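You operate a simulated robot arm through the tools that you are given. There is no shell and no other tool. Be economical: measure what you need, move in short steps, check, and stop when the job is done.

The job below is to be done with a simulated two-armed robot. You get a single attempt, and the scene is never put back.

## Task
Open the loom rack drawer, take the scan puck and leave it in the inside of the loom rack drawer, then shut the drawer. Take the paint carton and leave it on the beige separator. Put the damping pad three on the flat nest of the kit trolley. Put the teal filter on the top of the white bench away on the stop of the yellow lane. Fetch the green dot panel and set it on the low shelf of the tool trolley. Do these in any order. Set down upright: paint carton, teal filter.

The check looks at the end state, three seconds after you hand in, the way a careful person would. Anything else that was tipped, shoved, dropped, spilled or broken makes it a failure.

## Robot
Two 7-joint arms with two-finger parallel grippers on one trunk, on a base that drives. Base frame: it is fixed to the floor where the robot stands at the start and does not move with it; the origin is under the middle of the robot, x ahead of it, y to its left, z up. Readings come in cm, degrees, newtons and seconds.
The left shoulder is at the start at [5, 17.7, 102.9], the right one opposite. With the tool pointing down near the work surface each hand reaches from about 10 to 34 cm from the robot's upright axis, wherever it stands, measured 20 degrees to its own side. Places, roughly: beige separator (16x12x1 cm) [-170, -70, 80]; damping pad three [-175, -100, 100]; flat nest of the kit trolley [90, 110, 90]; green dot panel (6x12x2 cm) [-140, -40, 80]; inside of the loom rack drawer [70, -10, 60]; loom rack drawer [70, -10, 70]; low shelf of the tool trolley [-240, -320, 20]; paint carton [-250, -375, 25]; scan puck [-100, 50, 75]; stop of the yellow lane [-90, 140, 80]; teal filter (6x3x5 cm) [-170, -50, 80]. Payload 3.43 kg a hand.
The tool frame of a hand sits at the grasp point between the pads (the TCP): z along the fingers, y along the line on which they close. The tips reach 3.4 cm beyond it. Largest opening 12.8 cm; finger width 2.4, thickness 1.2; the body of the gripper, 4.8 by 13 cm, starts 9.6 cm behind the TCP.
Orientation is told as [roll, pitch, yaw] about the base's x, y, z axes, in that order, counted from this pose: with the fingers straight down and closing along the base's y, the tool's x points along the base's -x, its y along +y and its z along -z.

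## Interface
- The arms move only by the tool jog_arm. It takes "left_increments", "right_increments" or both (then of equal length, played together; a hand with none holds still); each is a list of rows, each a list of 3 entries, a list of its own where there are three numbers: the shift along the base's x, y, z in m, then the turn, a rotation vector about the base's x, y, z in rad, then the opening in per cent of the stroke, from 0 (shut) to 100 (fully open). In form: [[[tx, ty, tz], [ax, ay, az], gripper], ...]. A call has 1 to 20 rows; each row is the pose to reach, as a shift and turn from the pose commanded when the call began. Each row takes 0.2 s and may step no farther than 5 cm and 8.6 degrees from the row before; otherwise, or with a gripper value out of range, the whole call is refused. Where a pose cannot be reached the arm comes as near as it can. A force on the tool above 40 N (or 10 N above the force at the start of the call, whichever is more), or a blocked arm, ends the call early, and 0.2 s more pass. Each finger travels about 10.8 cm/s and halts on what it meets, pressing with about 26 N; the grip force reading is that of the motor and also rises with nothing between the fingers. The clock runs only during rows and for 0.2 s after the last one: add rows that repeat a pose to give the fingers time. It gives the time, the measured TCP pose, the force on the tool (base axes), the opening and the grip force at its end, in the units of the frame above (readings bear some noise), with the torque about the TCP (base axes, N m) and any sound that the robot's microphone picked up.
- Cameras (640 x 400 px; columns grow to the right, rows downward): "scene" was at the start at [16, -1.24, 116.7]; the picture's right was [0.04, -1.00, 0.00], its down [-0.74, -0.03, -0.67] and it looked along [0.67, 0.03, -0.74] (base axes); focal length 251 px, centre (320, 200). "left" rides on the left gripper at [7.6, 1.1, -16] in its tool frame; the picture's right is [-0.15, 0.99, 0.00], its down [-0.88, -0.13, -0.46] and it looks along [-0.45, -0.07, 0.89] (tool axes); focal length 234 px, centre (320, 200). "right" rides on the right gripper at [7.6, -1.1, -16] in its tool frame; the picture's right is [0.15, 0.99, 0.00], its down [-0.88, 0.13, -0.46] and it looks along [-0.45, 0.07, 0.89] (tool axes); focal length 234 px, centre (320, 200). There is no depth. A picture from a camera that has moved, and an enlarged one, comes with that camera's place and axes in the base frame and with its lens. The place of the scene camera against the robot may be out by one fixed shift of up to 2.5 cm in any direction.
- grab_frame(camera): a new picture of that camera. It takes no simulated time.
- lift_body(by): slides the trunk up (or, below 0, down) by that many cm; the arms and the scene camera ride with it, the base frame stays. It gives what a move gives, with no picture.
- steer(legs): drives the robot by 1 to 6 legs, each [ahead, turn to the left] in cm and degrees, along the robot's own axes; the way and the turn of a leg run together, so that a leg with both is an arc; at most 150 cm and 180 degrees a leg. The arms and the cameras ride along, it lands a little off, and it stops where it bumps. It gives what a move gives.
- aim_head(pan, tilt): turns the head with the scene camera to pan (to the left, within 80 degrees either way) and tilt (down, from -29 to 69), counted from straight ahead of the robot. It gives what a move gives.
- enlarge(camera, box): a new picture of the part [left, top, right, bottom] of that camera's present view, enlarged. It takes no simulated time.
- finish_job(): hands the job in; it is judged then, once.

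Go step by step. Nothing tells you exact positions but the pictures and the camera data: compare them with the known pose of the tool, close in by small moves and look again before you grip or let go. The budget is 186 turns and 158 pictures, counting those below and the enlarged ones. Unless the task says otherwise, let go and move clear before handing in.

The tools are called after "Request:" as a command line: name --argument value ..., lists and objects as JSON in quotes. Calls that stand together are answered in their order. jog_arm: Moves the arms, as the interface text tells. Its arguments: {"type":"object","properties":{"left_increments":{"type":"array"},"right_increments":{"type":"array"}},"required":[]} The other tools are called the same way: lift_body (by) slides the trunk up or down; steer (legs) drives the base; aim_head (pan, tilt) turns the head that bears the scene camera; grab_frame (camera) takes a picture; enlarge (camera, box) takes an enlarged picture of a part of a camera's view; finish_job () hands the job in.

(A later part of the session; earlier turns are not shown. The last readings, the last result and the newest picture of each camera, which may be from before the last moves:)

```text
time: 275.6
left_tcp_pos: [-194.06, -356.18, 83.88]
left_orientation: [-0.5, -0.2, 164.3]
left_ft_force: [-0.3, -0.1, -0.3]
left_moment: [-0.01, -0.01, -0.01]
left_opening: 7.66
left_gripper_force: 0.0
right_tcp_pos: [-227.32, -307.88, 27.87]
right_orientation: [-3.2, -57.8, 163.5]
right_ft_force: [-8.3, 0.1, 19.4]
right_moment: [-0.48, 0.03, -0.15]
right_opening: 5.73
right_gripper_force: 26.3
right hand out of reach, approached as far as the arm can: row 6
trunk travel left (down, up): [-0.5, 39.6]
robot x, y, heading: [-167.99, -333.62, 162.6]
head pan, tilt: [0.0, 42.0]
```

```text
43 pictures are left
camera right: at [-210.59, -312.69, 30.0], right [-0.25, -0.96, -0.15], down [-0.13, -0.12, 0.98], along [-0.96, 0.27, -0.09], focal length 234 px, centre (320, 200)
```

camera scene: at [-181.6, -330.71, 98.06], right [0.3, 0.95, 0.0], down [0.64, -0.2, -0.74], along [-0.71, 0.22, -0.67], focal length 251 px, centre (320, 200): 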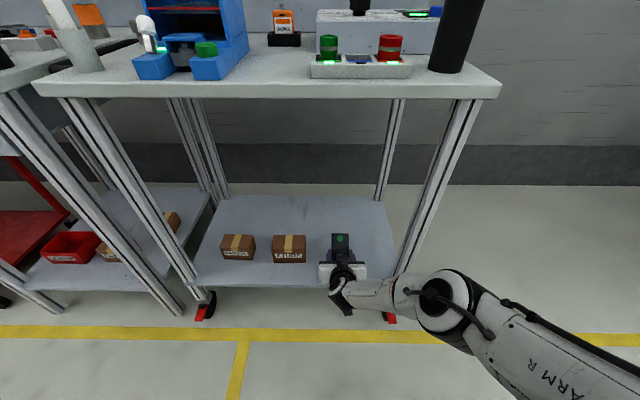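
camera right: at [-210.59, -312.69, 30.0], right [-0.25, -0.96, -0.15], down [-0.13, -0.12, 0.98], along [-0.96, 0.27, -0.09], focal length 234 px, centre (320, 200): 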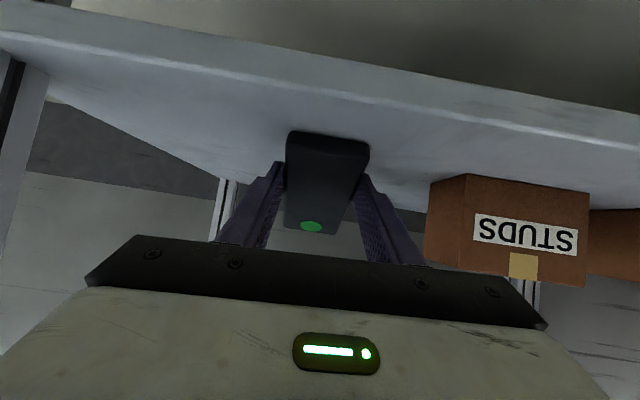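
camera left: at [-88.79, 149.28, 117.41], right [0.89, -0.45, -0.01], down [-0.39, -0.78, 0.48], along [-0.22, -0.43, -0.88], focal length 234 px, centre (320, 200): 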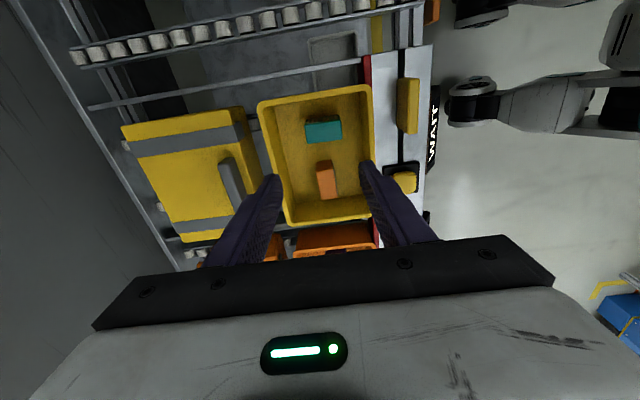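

It is pivoting: the panel has already rotated. I'll continue lowering with a slight forward motion so the near end needn't slide.

Request:
jog_arm --right_increments '[[[-0.004, 0.001, -0.005], [0, 0, 0], 35], [[-0.008, 0.002, -0.01], [0, 0, 0], 35], [[-0.011, 0.003, -0.015], [0, 0, 0], 35], [[-0.015, 0.005, -0.02], [0, 0, 0], 35], [[-0.018, 0.006, -0.024], [0, 0, 0], 35], [[-0.018, 0.006, -0.024], [0, 0, 0], 35]]'

Request:
grab_frame --camera "right"

Request:
enlarge --camera "scene" --box '[190, 190, 470, 340]'

```text
time: 277.0
left_tcp_pos: [-194.03, -356.2, 83.81]
left_orientation: [-0.6, -0.1, 164.3]
left_ft_force: [0.7, 0.3, 0.4]
left_moment: [-0.01, 0.0, -0.02]
left_opening: 7.71
left_gripper_force: 0.0
right_tcp_pos: [-227.18, -307.25, 27.43]
right_orientation: [-3.0, -57.5, 163.4]
right_ft_force: [-2.0, -5.0, 17.2]
right_moment: [-0.59, -0.22, -0.13]
right_opening: 5.75
right_gripper_force: 25.6
right hand out of reach, approached as far as the arm can: row 1, 2, 3, 4, 5, 6
trunk travel left (down, up): [-0.5, 39.6]
robot x, y, heading: [-168.51, -333.46, 162.7]
head pan, tilt: [0.0, 42.0]
```

```text
42 pictures are left
camera right: at [-210.26, -311.99, 29.64], right [-0.25, -0.96, -0.15], down [-0.13, -0.12, 0.98], along [-0.96, 0.26, -0.1], focal length 234 px, centre (320, 200)
```

right: 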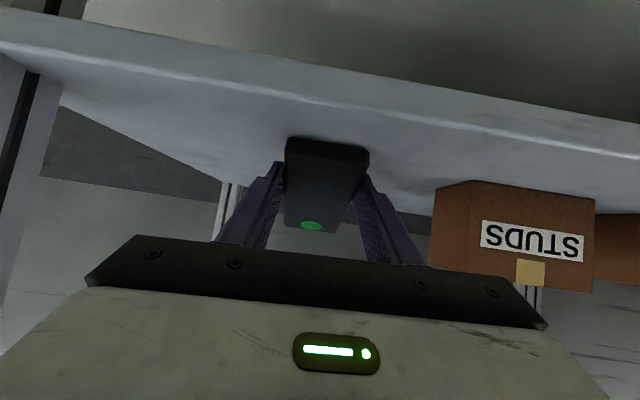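

```text
2.29 times, centred on (330, 265) of scene
camera zoom: at [-181.49, -330.75, 98.09], right [0.3, 0.95, 0.0], down [0.64, -0.2, -0.74], along [-0.71, 0.22, -0.67], focal length 575 px, centre (297, 51)
```

zoom: 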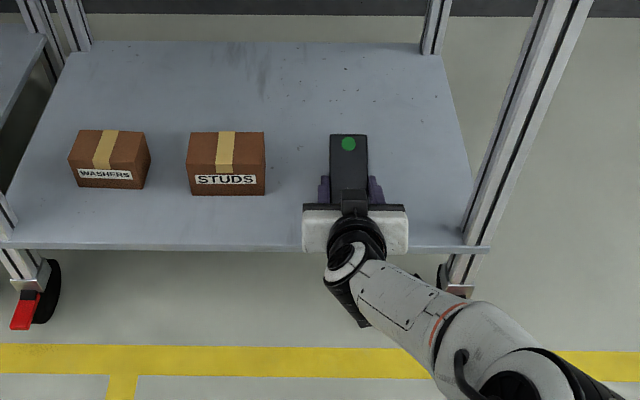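

The arm is at its reach limit, so I'll lift off slightly, draw the hand back 6 cm and drive 6 cm forward to regain room.

Request:
jog_arm --right_increments '[[[0, 0, 0.02], [0, 0, 0], 35], [[0.02, -0.006, 0.03], [0, 0, 0], 35], [[0.045, -0.014, 0.03], [0, 0, 0], 35], [[0.07, -0.022, 0.03], [0, 0, 0], 35], [[0.07, -0.022, 0.03], [0, 0, 0], 35]]'

Request:
steer --legs '[[6.5, 0]]'

Request:
grab_frame --camera "right"

```text
time: 278.2
left_tcp_pos: [-194.08, -356.12, 83.89]
left_orientation: [-0.6, -0.1, 164.4]
left_ft_force: [-0.5, 0.6, -0.4]
left_moment: [0.0, 0.0, 0.01]
left_opening: 7.68
left_gripper_force: 0.1
right_tcp_pos: [-227.07, -307.99, 27.44]
right_orientation: [-2.7, -57.3, 163.4]
right_ft_force: [-0.9, -0.1, -0.7]
right_moment: [-0.01, -0.04, 0.01]
right_opening: 5.73
right_gripper_force: 26.3
right hand out of reach, approached as far as the arm can: row 1, 2, 3, 4, 5
trunk travel left (down, up): [-0.5, 39.6]
robot x, y, heading: [-168.1, -333.59, 162.4]
head pan, tilt: [0.0, 42.0]
```

```text
time: 279.2
left_tcp_pos: [-200.46, -354.23, 83.79]
left_orientation: [-0.6, -0.2, 164.3]
left_ft_force: [0.1, 0.4, -1.3]
left_moment: [-0.03, 0.0, 0.01]
left_opening: 7.67
left_gripper_force: 0.0
right_tcp_pos: [-233.41, -306.03, 27.68]
right_orientation: [-3.0, -57.4, 163.4]
right_ft_force: [-0.4, 0.1, -1.6]
right_moment: [-0.04, -0.03, 0.01]
right_opening: 5.77
right_gripper_force: 25.7
trunk travel left (down, up): [-0.5, 39.6]
robot x, y, heading: [-174.31, -331.78, 162.4]
head pan, tilt: [0.0, 42.0]
```

```text
40 pictures are left
camera right: at [-216.63, -310.7, 29.88], right [-0.25, -0.96, -0.15], down [-0.14, -0.12, 0.98], along [-0.96, 0.27, -0.1], focal length 234 px, centre (320, 200)
```

right: 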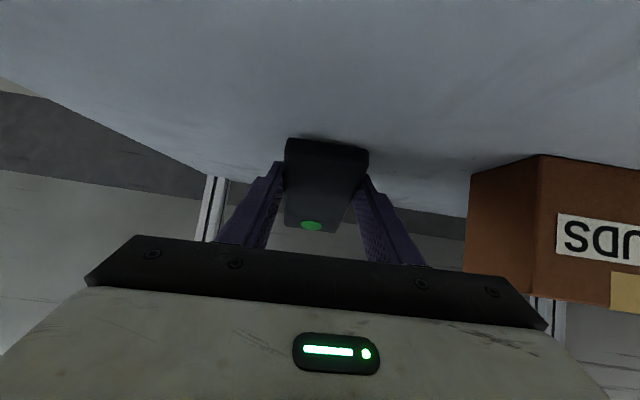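

The commanded pose had drifted from the real one at the reach boundary. I'll re-command the actual place and go 2 cm lower so the arm responds again.

Request:
jog_arm --right_increments '[[[-0.04, -0.008, 0.02], [0, 0, 0], 35], [[-0.08, -0.016, 0.02], [0, 0, 0], 35], [[-0.123, -0.024, 0.02], [0, 0, 0], 35], [[-0.123, -0.024, 0.01], [0, 0, 0], 35], [[-0.123, -0.024, 0.0], [0, 0, 0], 35], [[-0.123, -0.024, -0.005], [0, 0, 0], 35]]'

Request:
grab_frame --camera "right"

```text
time: 280.8
left_tcp_pos: [-200.32, -354.32, 83.85]
left_orientation: [-0.6, 0.0, 164.2]
left_ft_force: [0.1, -1.0, -0.1]
left_moment: [0.02, 0.01, -0.05]
left_opening: 7.7
left_gripper_force: 0.1
right_tcp_pos: [-238.44, -304.59, 33.73]
right_orientation: [-5.6, -57.0, 163.8]
right_ft_force: [-0.4, -1.1, -0.6]
right_moment: [0.01, -0.04, -0.02]
right_opening: 5.7
right_gripper_force: 26.4
right hand out of reach, approached as far as the arm can: row 1, 2, 3, 4, 5, 6
trunk travel left (down, up): [-0.5, 39.6]
robot x, y, heading: [-174.36, -331.96, 162.4]
head pan, tilt: [0.0, 42.0]
stopped in row 6 (right hand): the arm was blocked; the commanded pose is now the measured one
```

```text
39 pictures are left
camera right: at [-221.93, -309.92, 36.01], right [-0.28, -0.95, -0.18], down [-0.15, -0.14, 0.98], along [-0.95, 0.3, -0.11], focal length 234 px, centre (320, 200)
```

right: 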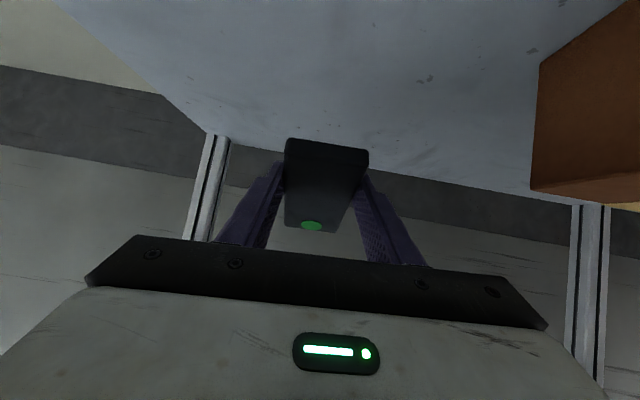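

The command is now synced with the measured pose. I'll bring the hand down and back a little while reducing its tilt about 14°, which also levels the panel.

Request:
jog_arm --right_increments '[[[0.005, -0.002, -0.005], [-0.015, -0.04, 0], 35], [[0.01, -0.003, -0.01], [-0.03, -0.08, 0], 35], [[0.015, -0.005, -0.015], [-0.045, -0.12, 0], 35], [[0.02, -0.006, -0.02], [-0.06, -0.16, 0], 35], [[0.025, -0.008, -0.025], [-0.075, -0.2, 0], 35], [[0.03, -0.01, -0.03], [-0.08, -0.24, 0], 35]]'

Request:
enlarge --camera "scene" --box '[190, 190, 470, 340]'

```text
time: 282.2
left_tcp_pos: [-200.29, -354.16, 83.76]
left_orientation: [-0.6, 0.1, 164.3]
left_ft_force: [-0.2, -0.4, 0.5]
left_moment: [0.03, -0.01, -0.02]
left_opening: 7.7
left_gripper_force: 0.0
right_tcp_pos: [-235.59, -305.93, 30.68]
right_orientation: [-4.5, -42.6, 163.3]
right_ft_force: [0.4, 0.1, 0.0]
right_moment: [-0.01, -0.02, -0.02]
right_opening: 5.73
right_gripper_force: 25.6
trunk travel left (down, up): [-0.5, 39.6]
robot x, y, heading: [-174.47, -332.02, 162.6]
head pan, tilt: [0.0, 42.0]
```

```text
2.29 times, centred on (330, 265) of scene
camera zoom: at [-187.78, -328.75, 98.06], right [0.3, 0.95, 0.0], down [0.64, -0.2, -0.74], along [-0.71, 0.22, -0.67], focal length 575 px, centre (297, 51)
```

zoom: 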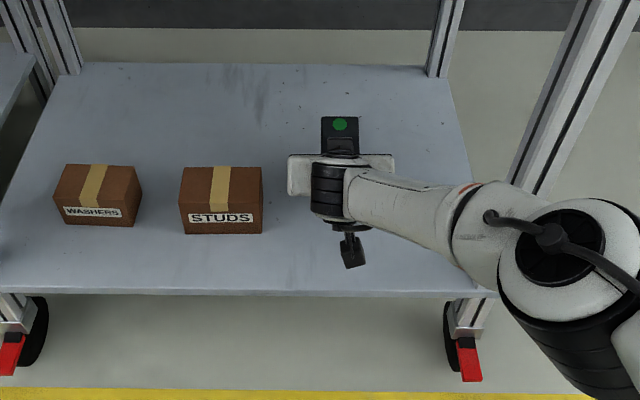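

The arm responds and the panel is nearly level now. I'll keep lowering gently.

Request:
jog_arm --right_increments '[[[0.004, -0.001, -0.01], [0, 0, 0], 35], [[0.008, -0.002, -0.02], [0, 0, 0], 35], [[0.01, -0.003, -0.03], [0, 0, 0], 35], [[0.01, -0.003, -0.036], [0, 0, 0], 35], [[0.01, -0.003, -0.042], [0, 0, 0], 35], [[0.01, -0.003, -0.048], [0, 0, 0], 35], [[0.01, -0.003, -0.053], [0, 0, 0], 35]]'

Request:
grab_frame --camera "right"

Request:
enlarge --camera "scene" --box '[190, 190, 470, 340]'

```text
time: 283.8
left_tcp_pos: [-200.24, -354.4, 83.91]
left_orientation: [-0.6, -0.1, 164.4]
left_ft_force: [-0.3, 0.0, -0.4]
left_moment: [-0.01, 0.01, 0.04]
left_opening: 7.67
left_gripper_force: 0.1
right_tcp_pos: [-233.53, -305.78, 27.5]
right_orientation: [-4.5, -42.9, 163.3]
right_ft_force: [-1.5, -3.6, 11.2]
right_moment: [-0.48, 0.35, 0.07]
right_opening: 5.74
right_gripper_force: 26.1
right hand out of reach, approached as far as the arm can: row 2, 3, 4, 5, 6, 7
trunk travel left (down, up): [-0.5, 39.6]
robot x, y, heading: [-174.26, -331.58, 162.3]
head pan, tilt: [0.0, 42.0]
```

```text
37 pictures are left
camera right: at [-217.98, -310.56, 34.06], right [-0.23, -0.96, -0.16], down [-0.38, -0.06, 0.92], along [-0.9, 0.27, -0.35], focal length 234 px, centre (320, 200)
```

right: 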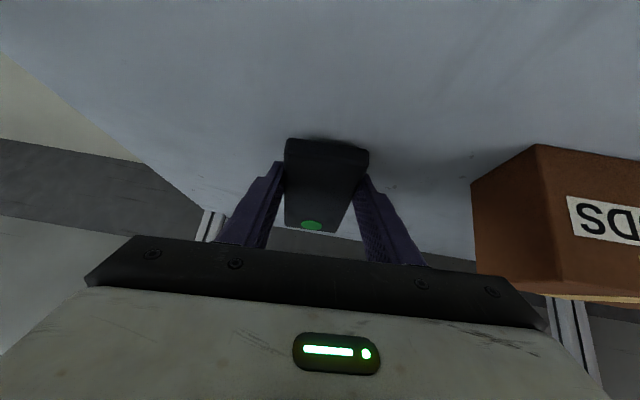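

```text
2.29 times, centred on (330, 265) of scene
camera zoom: at [-187.7, -328.79, 98.09], right [0.3, 0.95, 0.0], down [0.64, -0.2, -0.74], along [-0.71, 0.22, -0.67], focal length 575 px, centre (297, 51)
```

zoom: 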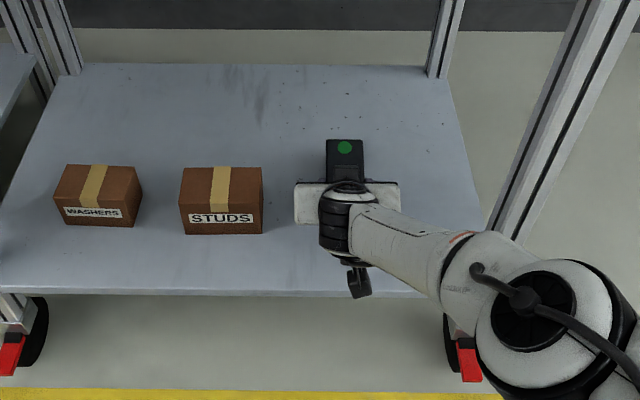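

The panel touches and the arm can't go lower at this distance. I'll lift a touch, draw the hand back 5 cm, where it can reach lower, and press down again.

Request:
jog_arm --right_increments '[[[0, 0, 0.03], [0, 0, 0], 35], [[0.016, -0.005, 0.03], [0, 0, 0], 35], [[0.032, -0.01, 0.03], [0, 0, 0], 35], [[0.048, -0.015, 0.03], [0, 0, 0], 35], [[0.055, -0.017, 0.022], [0, 0, 0], 35], [[0.055, -0.017, 0.014], [0, 0, 0], 35], [[0.055, -0.017, 0.007], [0, 0, 0], 35], [[0.055, -0.017, 0.0], [0, 0, 0], 35], [[0.055, -0.017, -0.005], [0, 0, 0], 35]]'

Request:
grab_frame --camera "right"

```text
time: 285.9
left_tcp_pos: [-200.25, -354.35, 83.85]
left_orientation: [-0.6, -0.1, 164.1]
left_ft_force: [0.1, 0.4, -0.1]
left_moment: [0.01, 0.0, 0.01]
left_opening: 7.68
left_gripper_force: 0.1
right_tcp_pos: [-228.47, -307.51, 27.46]
right_orientation: [-4.5, -43.4, 163.2]
right_ft_force: [5.3, -1.2, 16.2]
right_moment: [-0.46, 0.18, 0.12]
right_opening: 5.73
right_gripper_force: 26.1
trunk travel left (down, up): [-0.5, 39.6]
robot x, y, heading: [-174.1, -332.02, 162.3]
head pan, tilt: [0.0, 42.0]
stopped in row 9 (right hand): the force on the tool passed its limit (the readings are from after the stop); the commanded pose is now the measured one
```

```text
35 pictures are left
camera right: at [-212.85, -312.39, 33.88], right [-0.23, -0.96, -0.16], down [-0.37, -0.06, 0.93], along [-0.9, 0.27, -0.34], focal length 234 px, centre (320, 200)
```

right: 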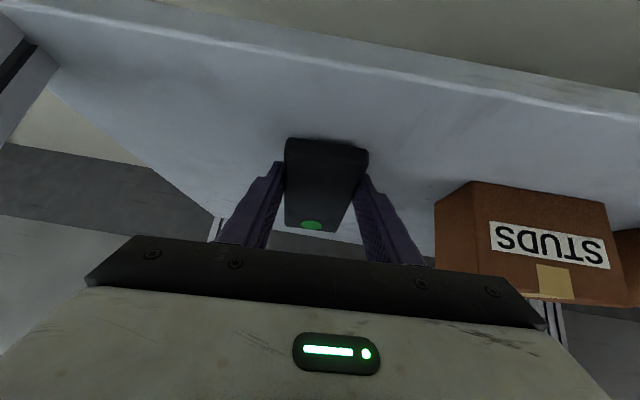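

The fingertips themselves are resting on the shelf (z ≈ 24), so the panel is already lying flat. I'll ease up 2 mm, open, and look.

Request:
jog_arm --right_increments '[[[0, 0, 0.002], [0, 0, 0], 38], [[0, 0, 0.002], [0, 0, 0], 60], [[0, 0, 0.002], [0, 0, 0], 60], [[0, 0, 0.002], [0, 0, 0], 60]]'

Request:
grab_frame --camera "right"

Request:
enlarge --camera "scene" --box '[190, 190, 470, 340]'

```text
time: 286.9
left_tcp_pos: [-200.21, -354.29, 83.85]
left_orientation: [-0.6, -0.1, 164.3]
left_ft_force: [-0.5, -0.5, 0.2]
left_moment: [0.01, 0.02, -0.01]
left_opening: 7.69
left_gripper_force: 0.2
right_tcp_pos: [-228.34, -307.24, 27.45]
right_orientation: [-4.7, -43.5, 163.2]
right_ft_force: [1.8, 8.7, 17.4]
right_moment: [-0.24, 0.41, -0.17]
right_opening: 7.13
right_gripper_force: 0.2
trunk travel left (down, up): [-0.5, 39.6]
robot x, y, heading: [-174.35, -331.79, 162.4]
head pan, tilt: [0.0, 42.0]
```

```text
34 pictures are left
camera right: at [-212.78, -312.25, 33.95], right [-0.24, -0.96, -0.16], down [-0.37, -0.06, 0.93], along [-0.9, 0.28, -0.34], focal length 234 px, centre (320, 200)
```

right: 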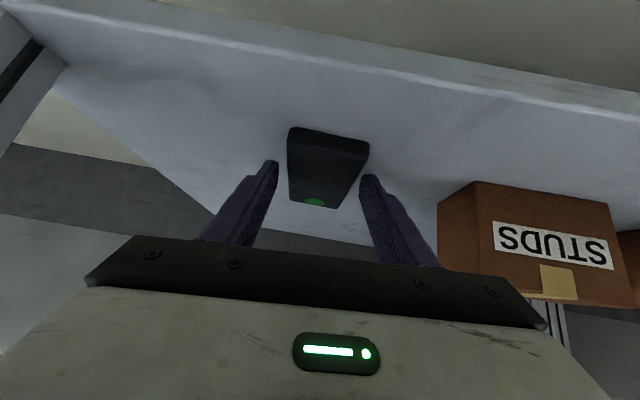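

```text
2.29 times, centred on (330, 265) of scene
camera zoom: at [-187.63, -328.79, 98.09], right [0.3, 0.95, 0.0], down [0.64, -0.2, -0.74], along [-0.71, 0.22, -0.67], focal length 575 px, centre (297, 51)
```

zoom: 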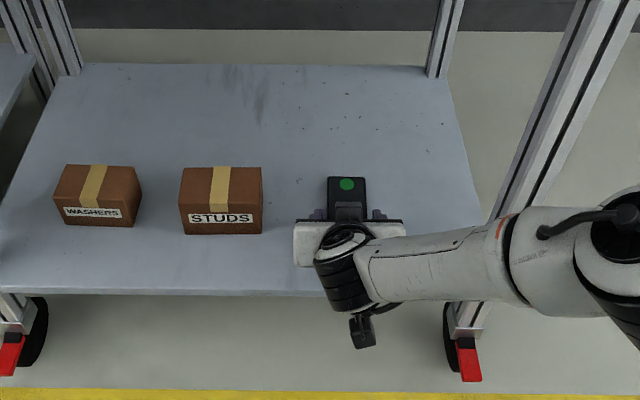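

The panel lies flat on the low shelf. I'll raise the hand a little and back the robot straight out.

Request:
jog_arm --right_increments '[[[0.005, -0.002, 0.01], [0, 0, 0], 62], [[0.01, -0.003, 0.03], [0, 0, 0], 62], [[0.015, -0.005, 0.045], [0, 0, 0], 62], [[0.015, -0.005, 0.045], [0, 0, 0], 62]]'

Request:
steer --legs '[[-28, 0]]'

Request:
grab_frame --camera "scene"

```text
time: 287.9
left_tcp_pos: [-200.28, -354.22, 83.91]
left_orientation: [-0.6, 0.0, 164.2]
left_ft_force: [-0.2, -0.5, 0.3]
left_moment: [0.0, 0.04, 0.02]
left_opening: 7.68
left_gripper_force: 0.0
right_tcp_pos: [-226.68, -308.1, 31.77]
right_orientation: [-4.5, -42.9, 163.2]
right_ft_force: [0.4, 0.1, 0.0]
right_moment: [0.03, 0.0, 0.04]
right_opening: 7.94
right_gripper_force: 0.1
trunk travel left (down, up): [-0.5, 39.6]
robot x, y, heading: [-173.98, -331.65, 162.5]
head pan, tilt: [0.0, 42.0]
```

```text
time: 289.8
left_tcp_pos: [-173.54, -362.64, 83.83]
left_orientation: [-0.6, 0.0, 164.3]
left_ft_force: [-0.9, 0.0, 0.1]
left_moment: [-0.02, 0.01, 0.03]
left_opening: 7.7
left_gripper_force: 0.0
right_tcp_pos: [-200.0, -316.48, 31.81]
right_orientation: [-4.5, -43.2, 163.1]
right_ft_force: [-0.1, 0.0, -0.1]
right_moment: [-0.01, -0.02, -0.05]
right_opening: 7.93
right_gripper_force: 0.2
trunk travel left (down, up): [-0.5, 39.6]
robot x, y, heading: [-147.16, -340.22, 162.5]
head pan, tilt: [0.0, 42.0]
```

```text
32 pictures are left
camera scene: at [-161.02, -337.17, 98.06], right [0.3, 0.95, 0.0], down [0.64, -0.2, -0.74], along [-0.71, 0.22, -0.67], focal length 251 px, centre (320, 200)
```

scene: 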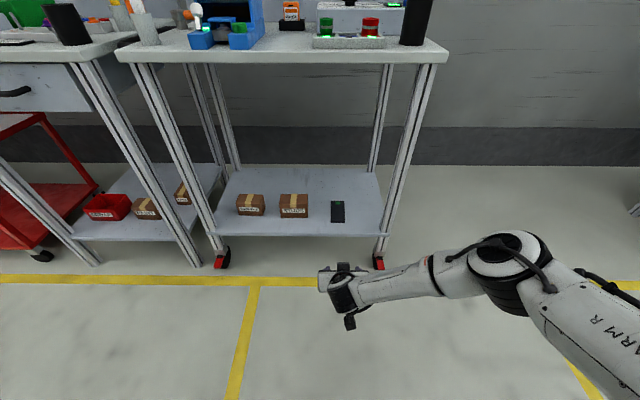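

The panel rests on the tool trolley's low shelf. Next is the PAINT carton; I'll enlarge it for a position fix.

Request:
enlarge --camera "scene" --box '[60, 150, 260, 280]'

```text
3.08 times, centred on (160, 215) of scene
camera zoom: at [-161.02, -337.17, 98.06], right [0.3, 0.95, 0.0], down [0.64, -0.2, -0.74], along [-0.71, 0.22, -0.67], focal length 774 px, centre (812, 154)
```

zoom: 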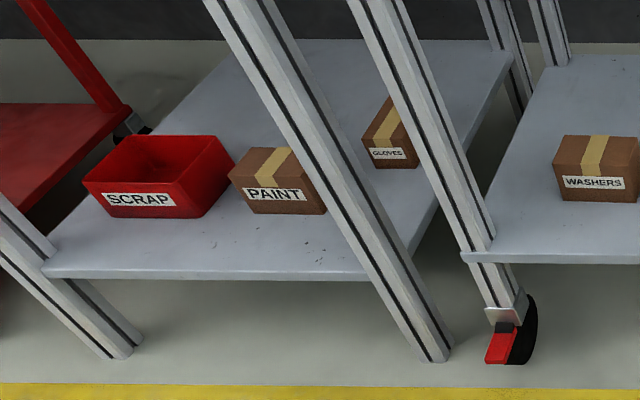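

The carton is about 11 cm wide, centred near [-255, -383], 15 cm left of that unit's right post. I'll line up in front of it with the right hand open in the same tilted pose.

Request:
jog_arm --right_increments '[[[0, 0, 0], [0, 0, 0], 80], [[0, 0, 0], [0, 0, 0], 100], [[0, 0, 0], [0, 0, 0], 100]]'

Request:
steer --legs '[[0, 82.7], [81, 0], [0, -83.4]]'

Request:
grab_frame --camera "right"

Request:
grab_frame --camera "scene"

```text
time: 290.6
left_tcp_pos: [-173.53, -362.64, 83.81]
left_orientation: [-0.7, -0.1, 164.2]
left_ft_force: [-0.2, -0.7, 0.1]
left_moment: [0.01, -0.01, 0.03]
left_opening: 7.67
left_gripper_force: 0.0
right_tcp_pos: [-200.06, -316.39, 31.73]
right_orientation: [-4.4, -43.1, 163.3]
right_ft_force: [-0.4, 0.0, -0.2]
right_moment: [0.01, 0.05, 0.01]
right_opening: 12.79
right_gripper_force: 0.0
trunk travel left (down, up): [-0.5, 39.6]
robot x, y, heading: [-147.14, -339.99, 162.5]
head pan, tilt: [0.0, 42.0]
```

```text
time: 302.1
left_tcp_pos: [-207.82, -437.13, 83.91]
left_orientation: [-0.7, 0.0, 163.8]
left_ft_force: [-0.1, 0.2, 0.2]
left_moment: [-0.02, -0.02, 0.0]
left_opening: 7.7
left_gripper_force: 0.0
right_tcp_pos: [-233.86, -390.8, 31.7]
right_orientation: [-4.5, -43.1, 162.8]
right_ft_force: [0.8, 0.2, 0.4]
right_moment: [-0.01, -0.04, -0.01]
right_opening: 12.82
right_gripper_force: 0.0
trunk travel left (down, up): [-0.5, 39.6]
robot x, y, heading: [-181.56, -415.07, 162.2]
head pan, tilt: [0.0, 42.0]
```

```text
30 pictures are left
camera right: at [-218.39, -395.74, 38.26], right [-0.24, -0.96, -0.16], down [-0.37, -0.06, 0.93], along [-0.9, 0.28, -0.34], focal length 234 px, centre (320, 200)
```

right: 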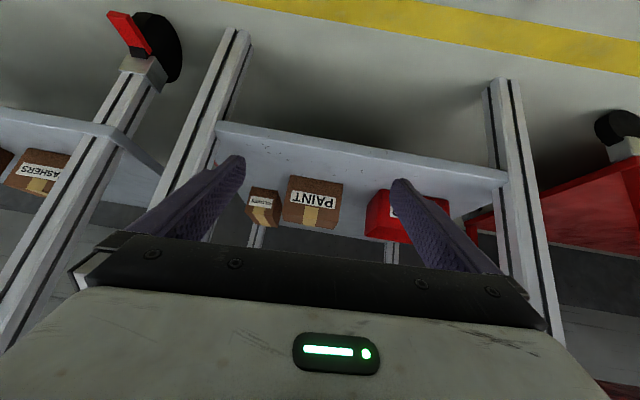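

```text
29 pictures are left
camera scene: at [-195.11, -411.7, 98.06], right [0.31, 0.95, 0.0], down [0.64, -0.21, -0.74], along [-0.71, 0.23, -0.67], focal length 251 px, centre (320, 200)
```

scene: 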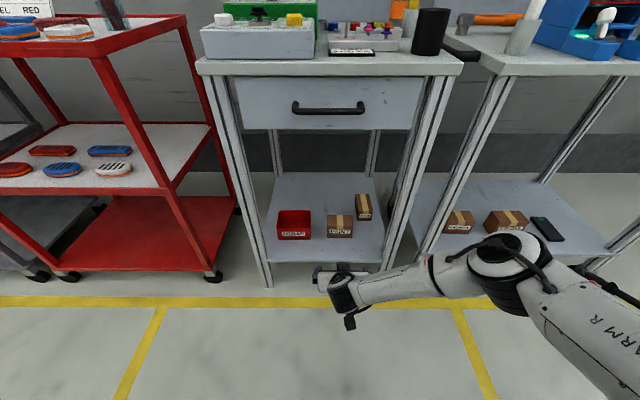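

The wrist view puts the carton centre at about [-255, -383.5], nearly dead ahead, 8 cm wide. I'll level the hand's roll, lower to z 28, and drive in 14 cm.

Request:
jog_arm --right_increments '[[[0.0005, 0.0015, -0.015], [-0.02, 0.006, 0], 100], [[0.001, 0.003, -0.03], [-0.04, 0.012, 0], 100], [[0.0015, 0.0045, -0.037], [-0.057, 0.018, 0], 100], [[0.0015, 0.0045, -0.037], [-0.057, 0.018, 0], 100]]'

Request:
steer --legs '[[14, 0]]'

Request:
grab_frame --camera "right"

```text
time: 303.1
left_tcp_pos: [-207.92, -437.06, 83.77]
left_orientation: [-0.6, 0.0, 163.8]
left_ft_force: [0.0, -0.2, -0.7]
left_moment: [-0.02, -0.01, 0.02]
left_opening: 7.68
left_gripper_force: 0.0
right_tcp_pos: [-233.93, -390.17, 28.04]
right_orientation: [0.3, -42.9, 159.6]
right_ft_force: [0.1, -0.1, -0.1]
right_moment: [0.01, 0.0, -0.04]
right_opening: 12.79
right_gripper_force: 0.0
trunk travel left (down, up): [-0.5, 39.6]
robot x, y, heading: [-181.68, -414.72, 162.0]
head pan, tilt: [0.0, 42.0]
```

```text
time: 304.5
left_tcp_pos: [-221.13, -432.68, 83.93]
left_orientation: [-0.5, 0.0, 163.7]
left_ft_force: [0.6, -0.2, 0.5]
left_moment: [0.0, -0.03, 0.01]
left_opening: 7.67
left_gripper_force: 0.0
right_tcp_pos: [-247.2, -385.76, 27.97]
right_orientation: [0.3, -43.1, 159.5]
right_ft_force: [0.0, 0.4, -0.6]
right_moment: [-0.01, -0.03, 0.02]
right_opening: 12.83
right_gripper_force: 0.0
trunk travel left (down, up): [-0.5, 39.6]
robot x, y, heading: [-194.72, -410.58, 162.1]
head pan, tilt: [0.0, 42.0]
```

```text
28 pictures are left
camera right: at [-231.45, -390.45, 34.55], right [-0.24, -0.96, -0.1], down [-0.36, 0.0, 0.93], along [-0.9, 0.26, -0.34], focal length 234 px, centre (320, 200)
```

right: 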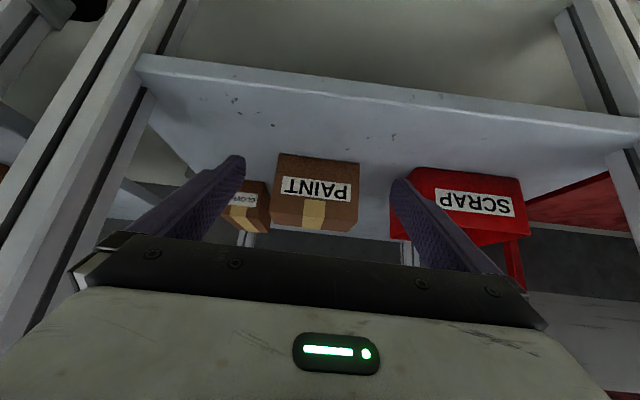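

Laterally the fingers straddle the carton, but the SCRAP bin is close on the left. I'll narrow the opening to 10.5 cm, lower 1.2 cm, and drive in 7 cm.

Request:
jog_arm --right_increments '[[[0, 0, -0.006], [0, 0, 0], 82], [[0, 0, -0.012], [0, 0, 0], 82], [[0, 0, -0.012], [0, 0, 0], 82]]'

Request:
steer --legs '[[7, 0]]'

Request:
grab_frame --camera "right"

Request:
enlarge --camera "scene" --box '[220, 150, 480, 320]'

```text
time: 305.3
left_tcp_pos: [-221.15, -432.72, 83.8]
left_orientation: [-0.6, 0.0, 163.7]
left_ft_force: [0.5, -0.4, 0.5]
left_moment: [-0.01, -0.01, 0.02]
left_opening: 7.67
left_gripper_force: 0.1
right_tcp_pos: [-247.06, -385.78, 26.82]
right_orientation: [0.2, -43.0, 159.5]
right_ft_force: [-0.5, -0.1, 0.0]
right_moment: [0.0, -0.03, 0.04]
right_opening: 10.5
right_gripper_force: 0.1
trunk travel left (down, up): [-0.5, 39.6]
robot x, y, heading: [-195.19, -410.77, 161.9]
head pan, tilt: [0.0, 42.0]
```

```text
time: 306.3
left_tcp_pos: [-227.74, -430.68, 83.89]
left_orientation: [-0.6, 0.0, 163.7]
left_ft_force: [-0.2, -0.1, -0.7]
left_moment: [-0.01, 0.0, 0.05]
left_opening: 7.68
left_gripper_force: 0.1
right_tcp_pos: [-253.72, -383.73, 26.94]
right_orientation: [0.2, -43.0, 159.4]
right_ft_force: [0.0, -0.1, 0.2]
right_moment: [0.03, 0.07, 0.0]
right_opening: 10.51
right_gripper_force: 0.0
trunk travel left (down, up): [-0.5, 39.6]
robot x, y, heading: [-201.48, -408.54, 162.1]
head pan, tilt: [0.0, 42.0]
```

```text
27 pictures are left
camera right: at [-238.01, -388.36, 33.38], right [-0.24, -0.96, -0.1], down [-0.36, 0.0, 0.93], along [-0.9, 0.26, -0.34], focal length 234 px, centre (320, 200)
```

right: 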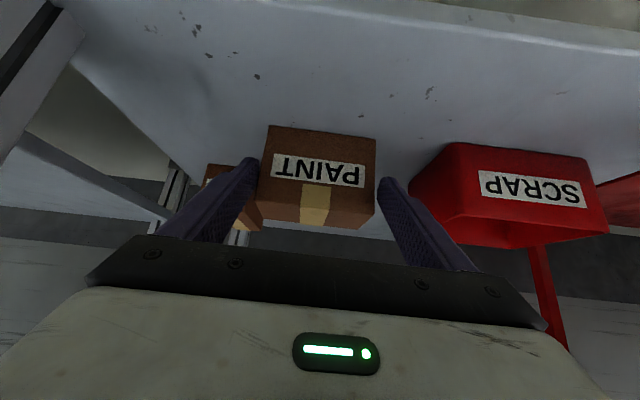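

```text
2.35 times, centred on (350, 235) of scene
camera zoom: at [-215.02, -405.21, 98.06], right [0.31, 0.95, 0.0], down [0.64, -0.21, -0.74], along [-0.71, 0.23, -0.67], focal length 592 px, centre (249, 118)
```

zoom: 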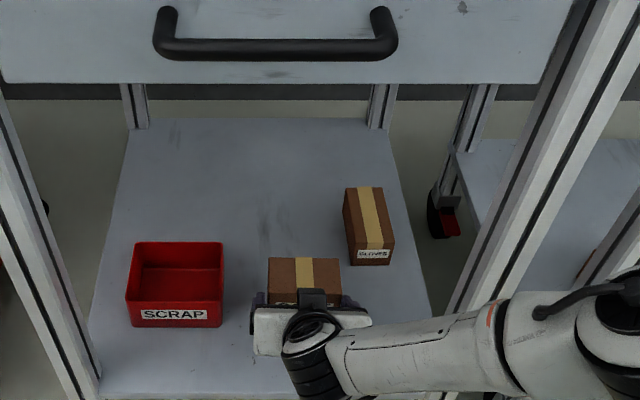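

The fingers flank the carton's front part; 2.5 cm more puts the pads on its middle. I'll drive that and close.

Request:
steer --legs '[[2.5, 0]]'

Request:
jog_arm --right_increments '[[[0, 0, 0], [0, 0, 0], 50], [[0, 0, 0], [0, 0, 0], 50], [[0, 0, 0], [0, 0, 0], 50]]'

Request:
grab_frame --camera "right"

```text
time: 307.1
left_tcp_pos: [-230.15, -429.91, 83.8]
left_orientation: [-0.6, 0.0, 163.7]
left_ft_force: [-0.8, 0.3, -0.3]
left_moment: [0.0, 0.0, 0.05]
left_opening: 7.68
left_gripper_force: 0.1
right_tcp_pos: [-255.95, -382.93, 26.84]
right_orientation: [0.2, -43.0, 159.4]
right_ft_force: [0.4, -0.1, 1.3]
right_moment: [0.03, 0.01, 0.02]
right_opening: 10.5
right_gripper_force: 0.1
trunk travel left (down, up): [-0.5, 39.6]
robot x, y, heading: [-203.72, -407.53, 162.0]
head pan, tilt: [0.0, 42.0]
```

```text
time: 307.9
left_tcp_pos: [-230.16, -429.91, 83.81]
left_orientation: [-0.7, 0.0, 163.7]
left_ft_force: [0.7, 0.8, 0.0]
left_moment: [-0.01, 0.0, 0.0]
left_opening: 7.67
left_gripper_force: 0.2
right_tcp_pos: [-256.01, -382.97, 26.92]
right_orientation: [0.2, -43.0, 159.5]
right_ft_force: [0.2, 1.1, 0.6]
right_moment: [0.04, -0.01, -0.01]
right_opening: 9.99
right_gripper_force: 26.0
trunk travel left (down, up): [-0.5, 39.6]
robot x, y, heading: [-203.59, -407.52, 161.9]
head pan, tilt: [0.0, 42.0]
```

```text
25 pictures are left
camera right: at [-240.33, -387.59, 33.38], right [-0.24, -0.96, -0.1], down [-0.36, 0.0, 0.93], along [-0.9, 0.26, -0.34], focal length 234 px, centre (320, 200)
```

right: 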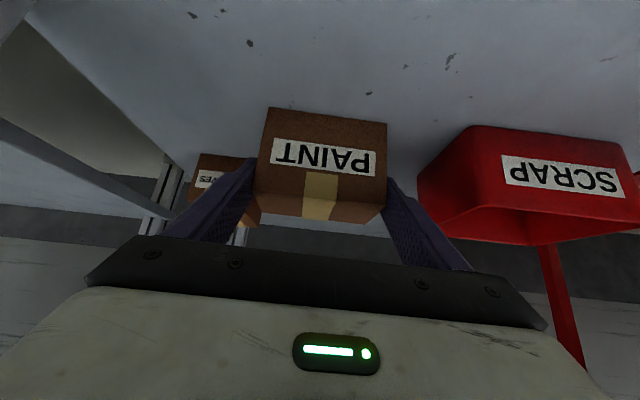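

The carton is 10 cm wide and only its front edge is pinched. I'll reopen, extend the arm 4 cm further along its sides, and grip again.

Request:
jog_arm --right_increments '[[[0, 0, 0], [0, 0, 0], 90], [[0, 0, 0], [0, 0, 0], 90], [[-0.013, 0.004, 0], [0, 0, 0], 90], [[-0.026, 0.0083, 0], [0, 0, 0], 90], [[-0.038, 0.0125, 0], [0, 0, 0], 90], [[-0.038, 0.0125, 0], [0, 0, 0], 90]]'

Request:
grab_frame --camera "right"

Request:
enlarge --camera "scene" --box '[220, 150, 480, 320]'

```text
time: 309.3
left_tcp_pos: [-230.05, -429.88, 83.92]
left_orientation: [-0.6, 0.0, 163.7]
left_ft_force: [-0.6, -0.5, -0.1]
left_moment: [-0.04, 0.01, 0.0]
left_opening: 7.67
left_gripper_force: 0.0
right_tcp_pos: [-259.93, -381.72, 26.99]
right_orientation: [0.3, -43.0, 159.5]
right_ft_force: [-0.7, 0.5, 0.1]
right_moment: [-0.01, -0.01, 0.0]
right_opening: 11.54
right_gripper_force: 0.0
trunk travel left (down, up): [-0.5, 39.6]
robot x, y, heading: [-203.66, -407.56, 162.1]
head pan, tilt: [0.0, 42.0]
```

```text
24 pictures are left
camera right: at [-244.18, -386.37, 33.43], right [-0.24, -0.97, -0.1], down [-0.36, 0.0, 0.93], along [-0.9, 0.26, -0.34], focal length 234 px, centre (320, 200)
```

right: 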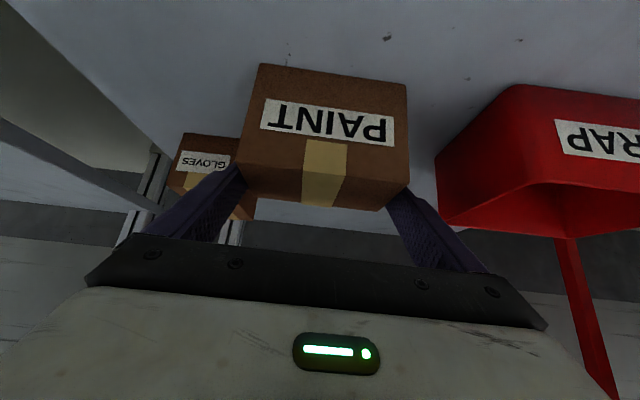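

```text
2.35 times, centred on (350, 235) of scene
camera zoom: at [-217.34, -404.46, 98.06], right [0.31, 0.95, 0.0], down [0.64, -0.21, -0.74], along [-0.71, 0.23, -0.67], focal length 592 px, centre (249, 118)
```

zoom: 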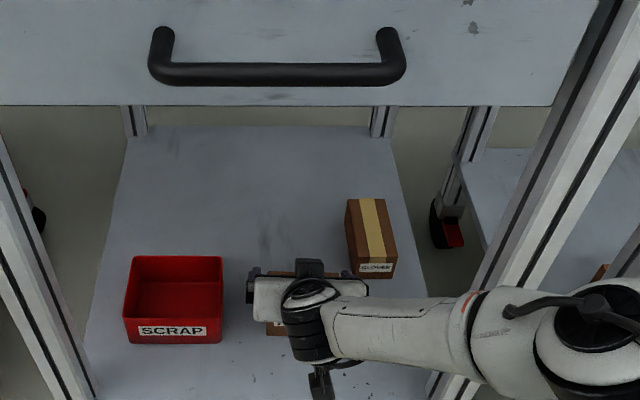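

The pads now cover the carton's middle. I'll close.

Request:
jog_arm --right_increments '[[[0, 0, 0], [0, 0, 0], 60], [[0, 0, 0], [0, 0, 0], 50], [[0, 0, 0], [0, 0, 0], 50], [[0, 0, 0.01], [0, 0, 0], 50], [[0, 0, 0.02], [0, 0, 0], 50], [[0, 0, 0.03], [0, 0, 0], 50]]'

Request:
grab_frame --camera "right"

```text
time: 310.7
left_tcp_pos: [-230.16, -429.83, 83.86]
left_orientation: [-0.6, 0.0, 163.7]
left_ft_force: [-0.1, 0.2, 0.1]
left_moment: [0.0, -0.03, -0.03]
left_opening: 7.68
left_gripper_force: 0.0
right_tcp_pos: [-259.71, -381.72, 29.86]
right_orientation: [0.3, -42.9, 159.5]
right_ft_force: [0.3, -0.6, -2.3]
right_moment: [-0.02, 0.04, 0.01]
right_opening: 9.96
right_gripper_force: 25.8
trunk travel left (down, up): [-0.5, 39.6]
robot x, y, heading: [-203.47, -407.69, 161.8]
head pan, tilt: [0.0, 42.0]
```

```text
22 pictures are left
camera right: at [-244.04, -386.34, 36.42], right [-0.24, -0.96, -0.1], down [-0.36, 0.0, 0.93], along [-0.9, 0.26, -0.34], focal length 234 px, centre (320, 200)
```

right: 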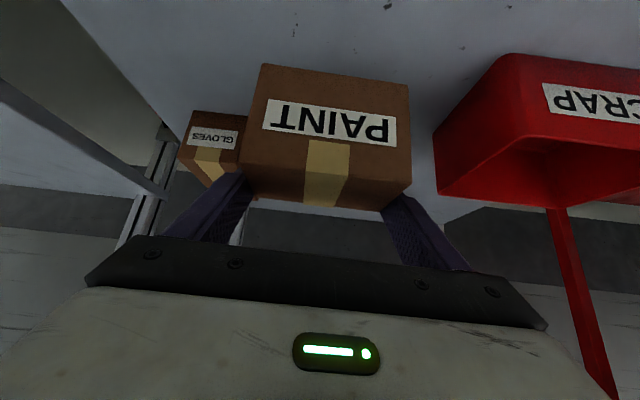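

The carton is held level. I'll back out, raise the trunk fully and lift the hand to carrying height.

Request:
steer --legs '[[-35, 0]]'

Request:
lift_body --by 39.5

Request:
jog_arm --right_increments '[[[0, 0, 0.03], [0, 0, 0], 50], [[0, 0, 0.06], [0, 0, 0], 50], [[0, 0, 0.09], [0, 0, 0], 50], [[0, 0, 0.12], [0, 0, 0], 50], [[0, 0, 0.15], [0, 0, 0], 50], [[0, 0, 0.18], [0, 0, 0], 50], [[0, 0, 0.21], [0, 0, 0], 50], [[0, 0, 0.24], [0, 0, 0], 50], [[0, 0, 0.27], [0, 0, 0], 50], [[0, 0, 0.27], [0, 0, 0], 50]]'

Request:
grab_frame --camera "scene"

```text
time: 312.9
left_tcp_pos: [-196.95, -440.73, 83.79]
left_orientation: [-0.6, -0.2, 163.4]
left_ft_force: [0.5, 0.0, -0.4]
left_moment: [0.01, 0.0, 0.0]
left_opening: 7.67
left_gripper_force: 0.0
right_tcp_pos: [-226.28, -392.29, 29.83]
right_orientation: [0.2, -43.0, 159.2]
right_ft_force: [-0.1, -0.7, -2.8]
right_moment: [0.01, 0.02, -0.03]
right_opening: 9.94
right_gripper_force: 26.3
trunk travel left (down, up): [-0.5, 39.6]
robot x, y, heading: [-170.51, -418.52, 161.8]
head pan, tilt: [0.0, 42.0]
```

```text
time: 316.7
left_tcp_pos: [-196.9, -440.67, 123.32]
left_orientation: [-0.6, 0.0, 163.3]
left_ft_force: [0.3, 0.1, -0.2]
left_moment: [0.0, -0.01, 0.0]
left_opening: 7.67
left_gripper_force: 0.1
right_tcp_pos: [-226.22, -392.29, 69.45]
right_orientation: [0.1, -43.1, 159.2]
right_ft_force: [0.9, 0.0, -1.8]
right_moment: [0.01, 0.03, 0.01]
right_opening: 9.98
right_gripper_force: 25.8
trunk travel left (down, up): [-40.0, 0.1]
robot x, y, heading: [-171.01, -418.07, 161.7]
head pan, tilt: [0.0, 42.0]
```

```text
time: 318.9
left_tcp_pos: [-196.95, -440.58, 123.31]
left_orientation: [-0.6, 0.0, 163.3]
left_ft_force: [0.0, 0.1, 0.1]
left_moment: [-0.01, 0.02, -0.02]
left_opening: 7.66
left_gripper_force: 0.1
right_tcp_pos: [-226.37, -392.18, 96.52]
right_orientation: [0.2, -42.8, 159.2]
right_ft_force: [-0.4, -0.5, -2.0]
right_moment: [0.0, 0.05, -0.03]
right_opening: 9.99
right_gripper_force: 25.7
trunk travel left (down, up): [-40.0, 0.1]
robot x, y, heading: [-170.66, -418.57, 161.7]
head pan, tilt: [0.0, 42.0]
```

```text
21 pictures are left
camera scene: at [-184.08, -415.26, 137.55], right [0.31, 0.95, 0.0], down [0.64, -0.21, -0.74], along [-0.71, 0.23, -0.67], focal length 251 px, centre (320, 200)
```

scene: 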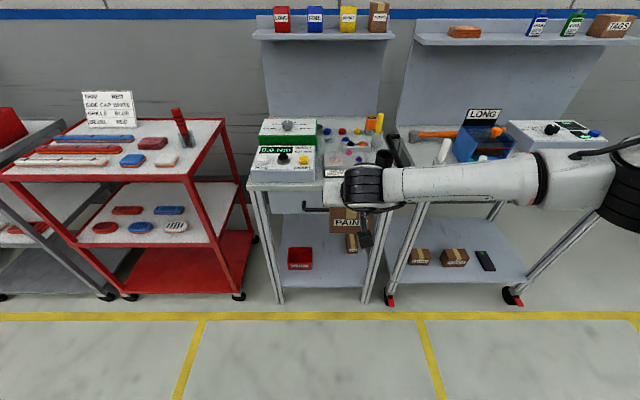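

The carton rides level at z ≈ 96. I'll drive back up the aisle to face the separator on the white bench.

Request:
steer --legs '[[0, -86.3], [109, 0], [109, 0], [109, 0], [0, 86.4]]'

Request:
grab_frame --camera "scene"

```text
time: 342.1
left_tcp_pos: [-119.39, -127.58, 123.31]
left_orientation: [-0.7, 0.1, 164.6]
left_ft_force: [-0.2, 0.1, -0.1]
left_moment: [0.02, -0.03, -0.04]
left_opening: 7.67
left_gripper_force: 0.1
right_tcp_pos: [-149.92, -79.65, 96.48]
right_orientation: [0.2, -43.0, 160.4]
right_ft_force: [0.4, -0.9, -2.9]
right_moment: [0.02, 0.01, -0.01]
right_opening: 9.98
right_gripper_force: 25.8
trunk travel left (down, up): [-40.0, 0.1]
robot x, y, heading: [-93.44, -104.67, 162.9]
head pan, tilt: [0.0, 42.0]
```

```text
20 pictures are left
camera scene: at [-107.12, -101.84, 137.56], right [0.29, 0.96, 0.0], down [0.64, -0.2, -0.74], along [-0.71, 0.22, -0.67], focal length 251 px, centre (320, 200)
```

scene: 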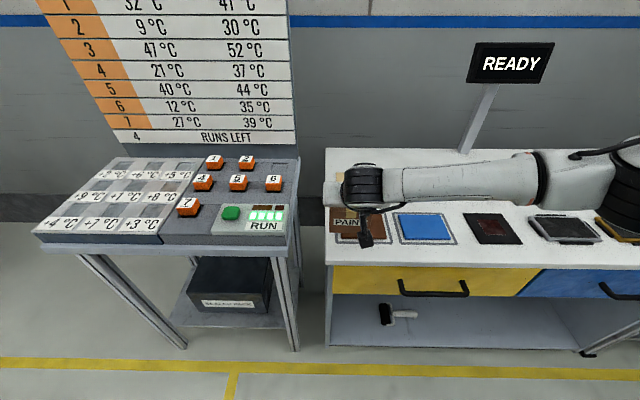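

The carton is over the brown sheet; the separator at about [-170.9, -66.3] lies 24 cm further and 6.6 cm to the right. I'll drive 15 cm and extend the arm for the rest.

Request:
steer --legs '[[15, 0]]'

Request:
jog_arm --right_increments '[[[-0.013, 0.021, 0], [0, 0, 0], 50], [[-0.027, 0.043, 0], [0, 0, 0], 50], [[-0.04, 0.064, 0], [0, 0, 0], 50], [[-0.054, 0.086, 0], [0, 0, 0], 50], [[-0.054, 0.086, 0], [0, 0, 0], 50]]'

Request:
grab_frame --camera "right"

Request:
grab_frame --camera "scene"

```text
time: 343.4
left_tcp_pos: [-133.56, -123.2, 123.43]
left_orientation: [-0.6, 0.1, 164.7]
left_ft_force: [-0.5, 1.0, 0.0]
left_moment: [-0.01, -0.03, 0.0]
left_opening: 7.67
left_gripper_force: 0.1
right_tcp_pos: [-163.98, -75.41, 96.41]
right_orientation: [0.2, -42.8, 160.5]
right_ft_force: [-0.8, -0.7, -1.5]
right_moment: [0.0, 0.02, 0.01]
right_opening: 9.98
right_gripper_force: 25.7
trunk travel left (down, up): [-40.0, 0.1]
robot x, y, heading: [-108.06, -100.48, 163.1]
head pan, tilt: [0.0, 42.0]
```

```text
time: 344.6
left_tcp_pos: [-133.47, -123.03, 123.3]
left_orientation: [-0.6, 0.0, 164.7]
left_ft_force: [-0.6, -0.3, 0.3]
left_moment: [0.06, -0.03, 0.0]
left_opening: 7.68
left_gripper_force: 0.0
right_tcp_pos: [-169.41, -66.77, 96.64]
right_orientation: [0.2, -42.8, 160.3]
right_ft_force: [0.4, 0.3, -2.7]
right_moment: [0.02, 0.04, 0.0]
right_opening: 9.98
right_gripper_force: 25.8
trunk travel left (down, up): [-40.0, 0.1]
robot x, y, heading: [-107.4, -100.69, 162.9]
head pan, tilt: [0.0, 42.0]
```

```text
19 pictures are left
camera right: at [-153.68, -71.05, 103.16], right [-0.23, -0.97, -0.1], down [-0.36, -0.01, 0.93], along [-0.91, 0.25, -0.34], focal length 234 px, centre (320, 200)
```

right: 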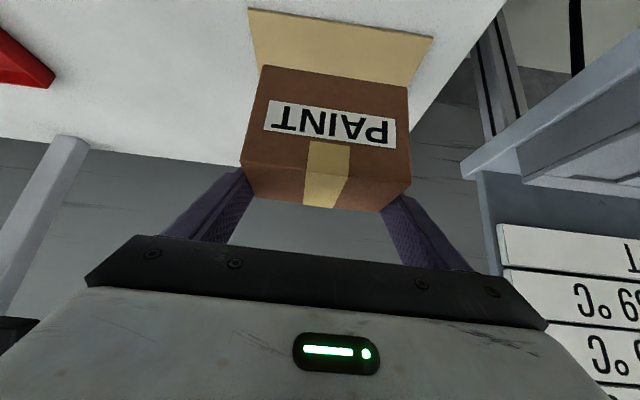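

```text
18 pictures are left
camera scene: at [-121.16, -97.55, 137.56], right [0.29, 0.96, 0.0], down [0.64, -0.2, -0.74], along [-0.71, 0.22, -0.67], focal length 251 px, centre (320, 200)
```

scene: 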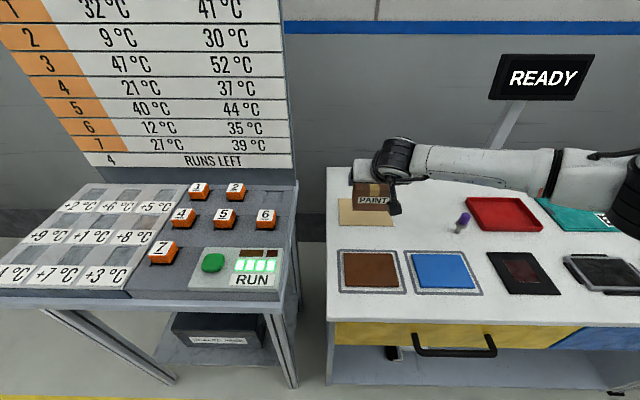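

The separator's centre computes to [-171.7, -66.2], and the carton is about 1 cm short of it. I'll shift 1 cm forward and lower gently.

Request:
jog_arm --right_increments '[[[-0.01, 0.003, -0.02], [0, 0, 0.02], 50], [[-0.01, 0.003, -0.045], [0, 0, 0.02], 50], [[-0.01, 0.003, -0.06], [0, 0, 0.02], 50], [[-0.01, 0.003, -0.07], [0, 0, 0.02], 50], [[-0.01, 0.003, -0.077], [0, 0, 0.02], 50], [[-0.01, 0.003, -0.083], [0, 0, 0.02], 50], [[-0.01, 0.003, -0.083], [0, 0, 0.02], 50]]'

Request:
grab_frame --camera "right"

Request:
enlarge --camera "scene" --box '[320, 120, 500, 260]'

```text
time: 346.2
left_tcp_pos: [-133.25, -123.38, 123.45]
left_orientation: [-0.6, -0.2, 164.7]
left_ft_force: [-0.5, -0.7, 0.4]
left_moment: [0.0, -0.02, -0.02]
left_opening: 7.68
left_gripper_force: 0.0
right_tcp_pos: [-170.63, -66.35, 89.22]
right_orientation: [0.1, -43.8, 161.6]
right_ft_force: [-0.7, 4.7, 30.8]
right_moment: [0.39, -0.17, 0.06]
right_opening: 9.91
right_gripper_force: 26.2
trunk travel left (down, up): [-40.0, 0.1]
robot x, y, heading: [-107.61, -100.46, 163.0]
head pan, tilt: [0.0, 42.0]
```

```text
17 pictures are left
camera right: at [-154.62, -70.5, 95.43], right [-0.21, -0.97, -0.1], down [-0.34, -0.02, 0.94], along [-0.92, 0.23, -0.33], focal length 234 px, centre (320, 200)
```

right: 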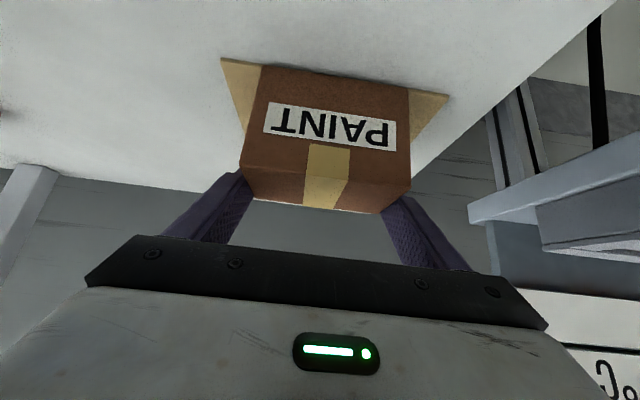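

```text
2.86 times, centred on (410, 190) of scene
camera zoom: at [-120.8, -97.69, 137.65], right [0.29, 0.96, 0.0], down [0.64, -0.2, -0.75], along [-0.71, 0.22, -0.67], focal length 718 px, centre (63, 229)
```

zoom: 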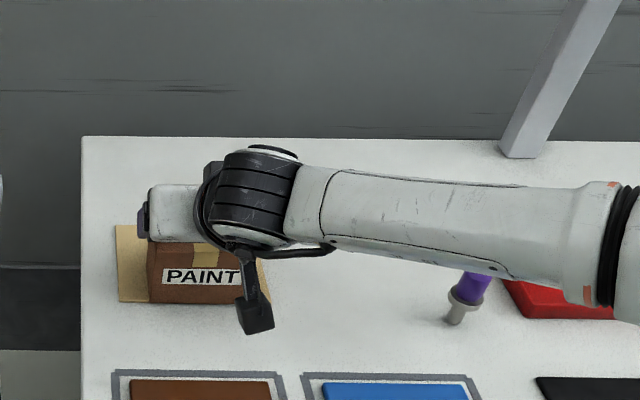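

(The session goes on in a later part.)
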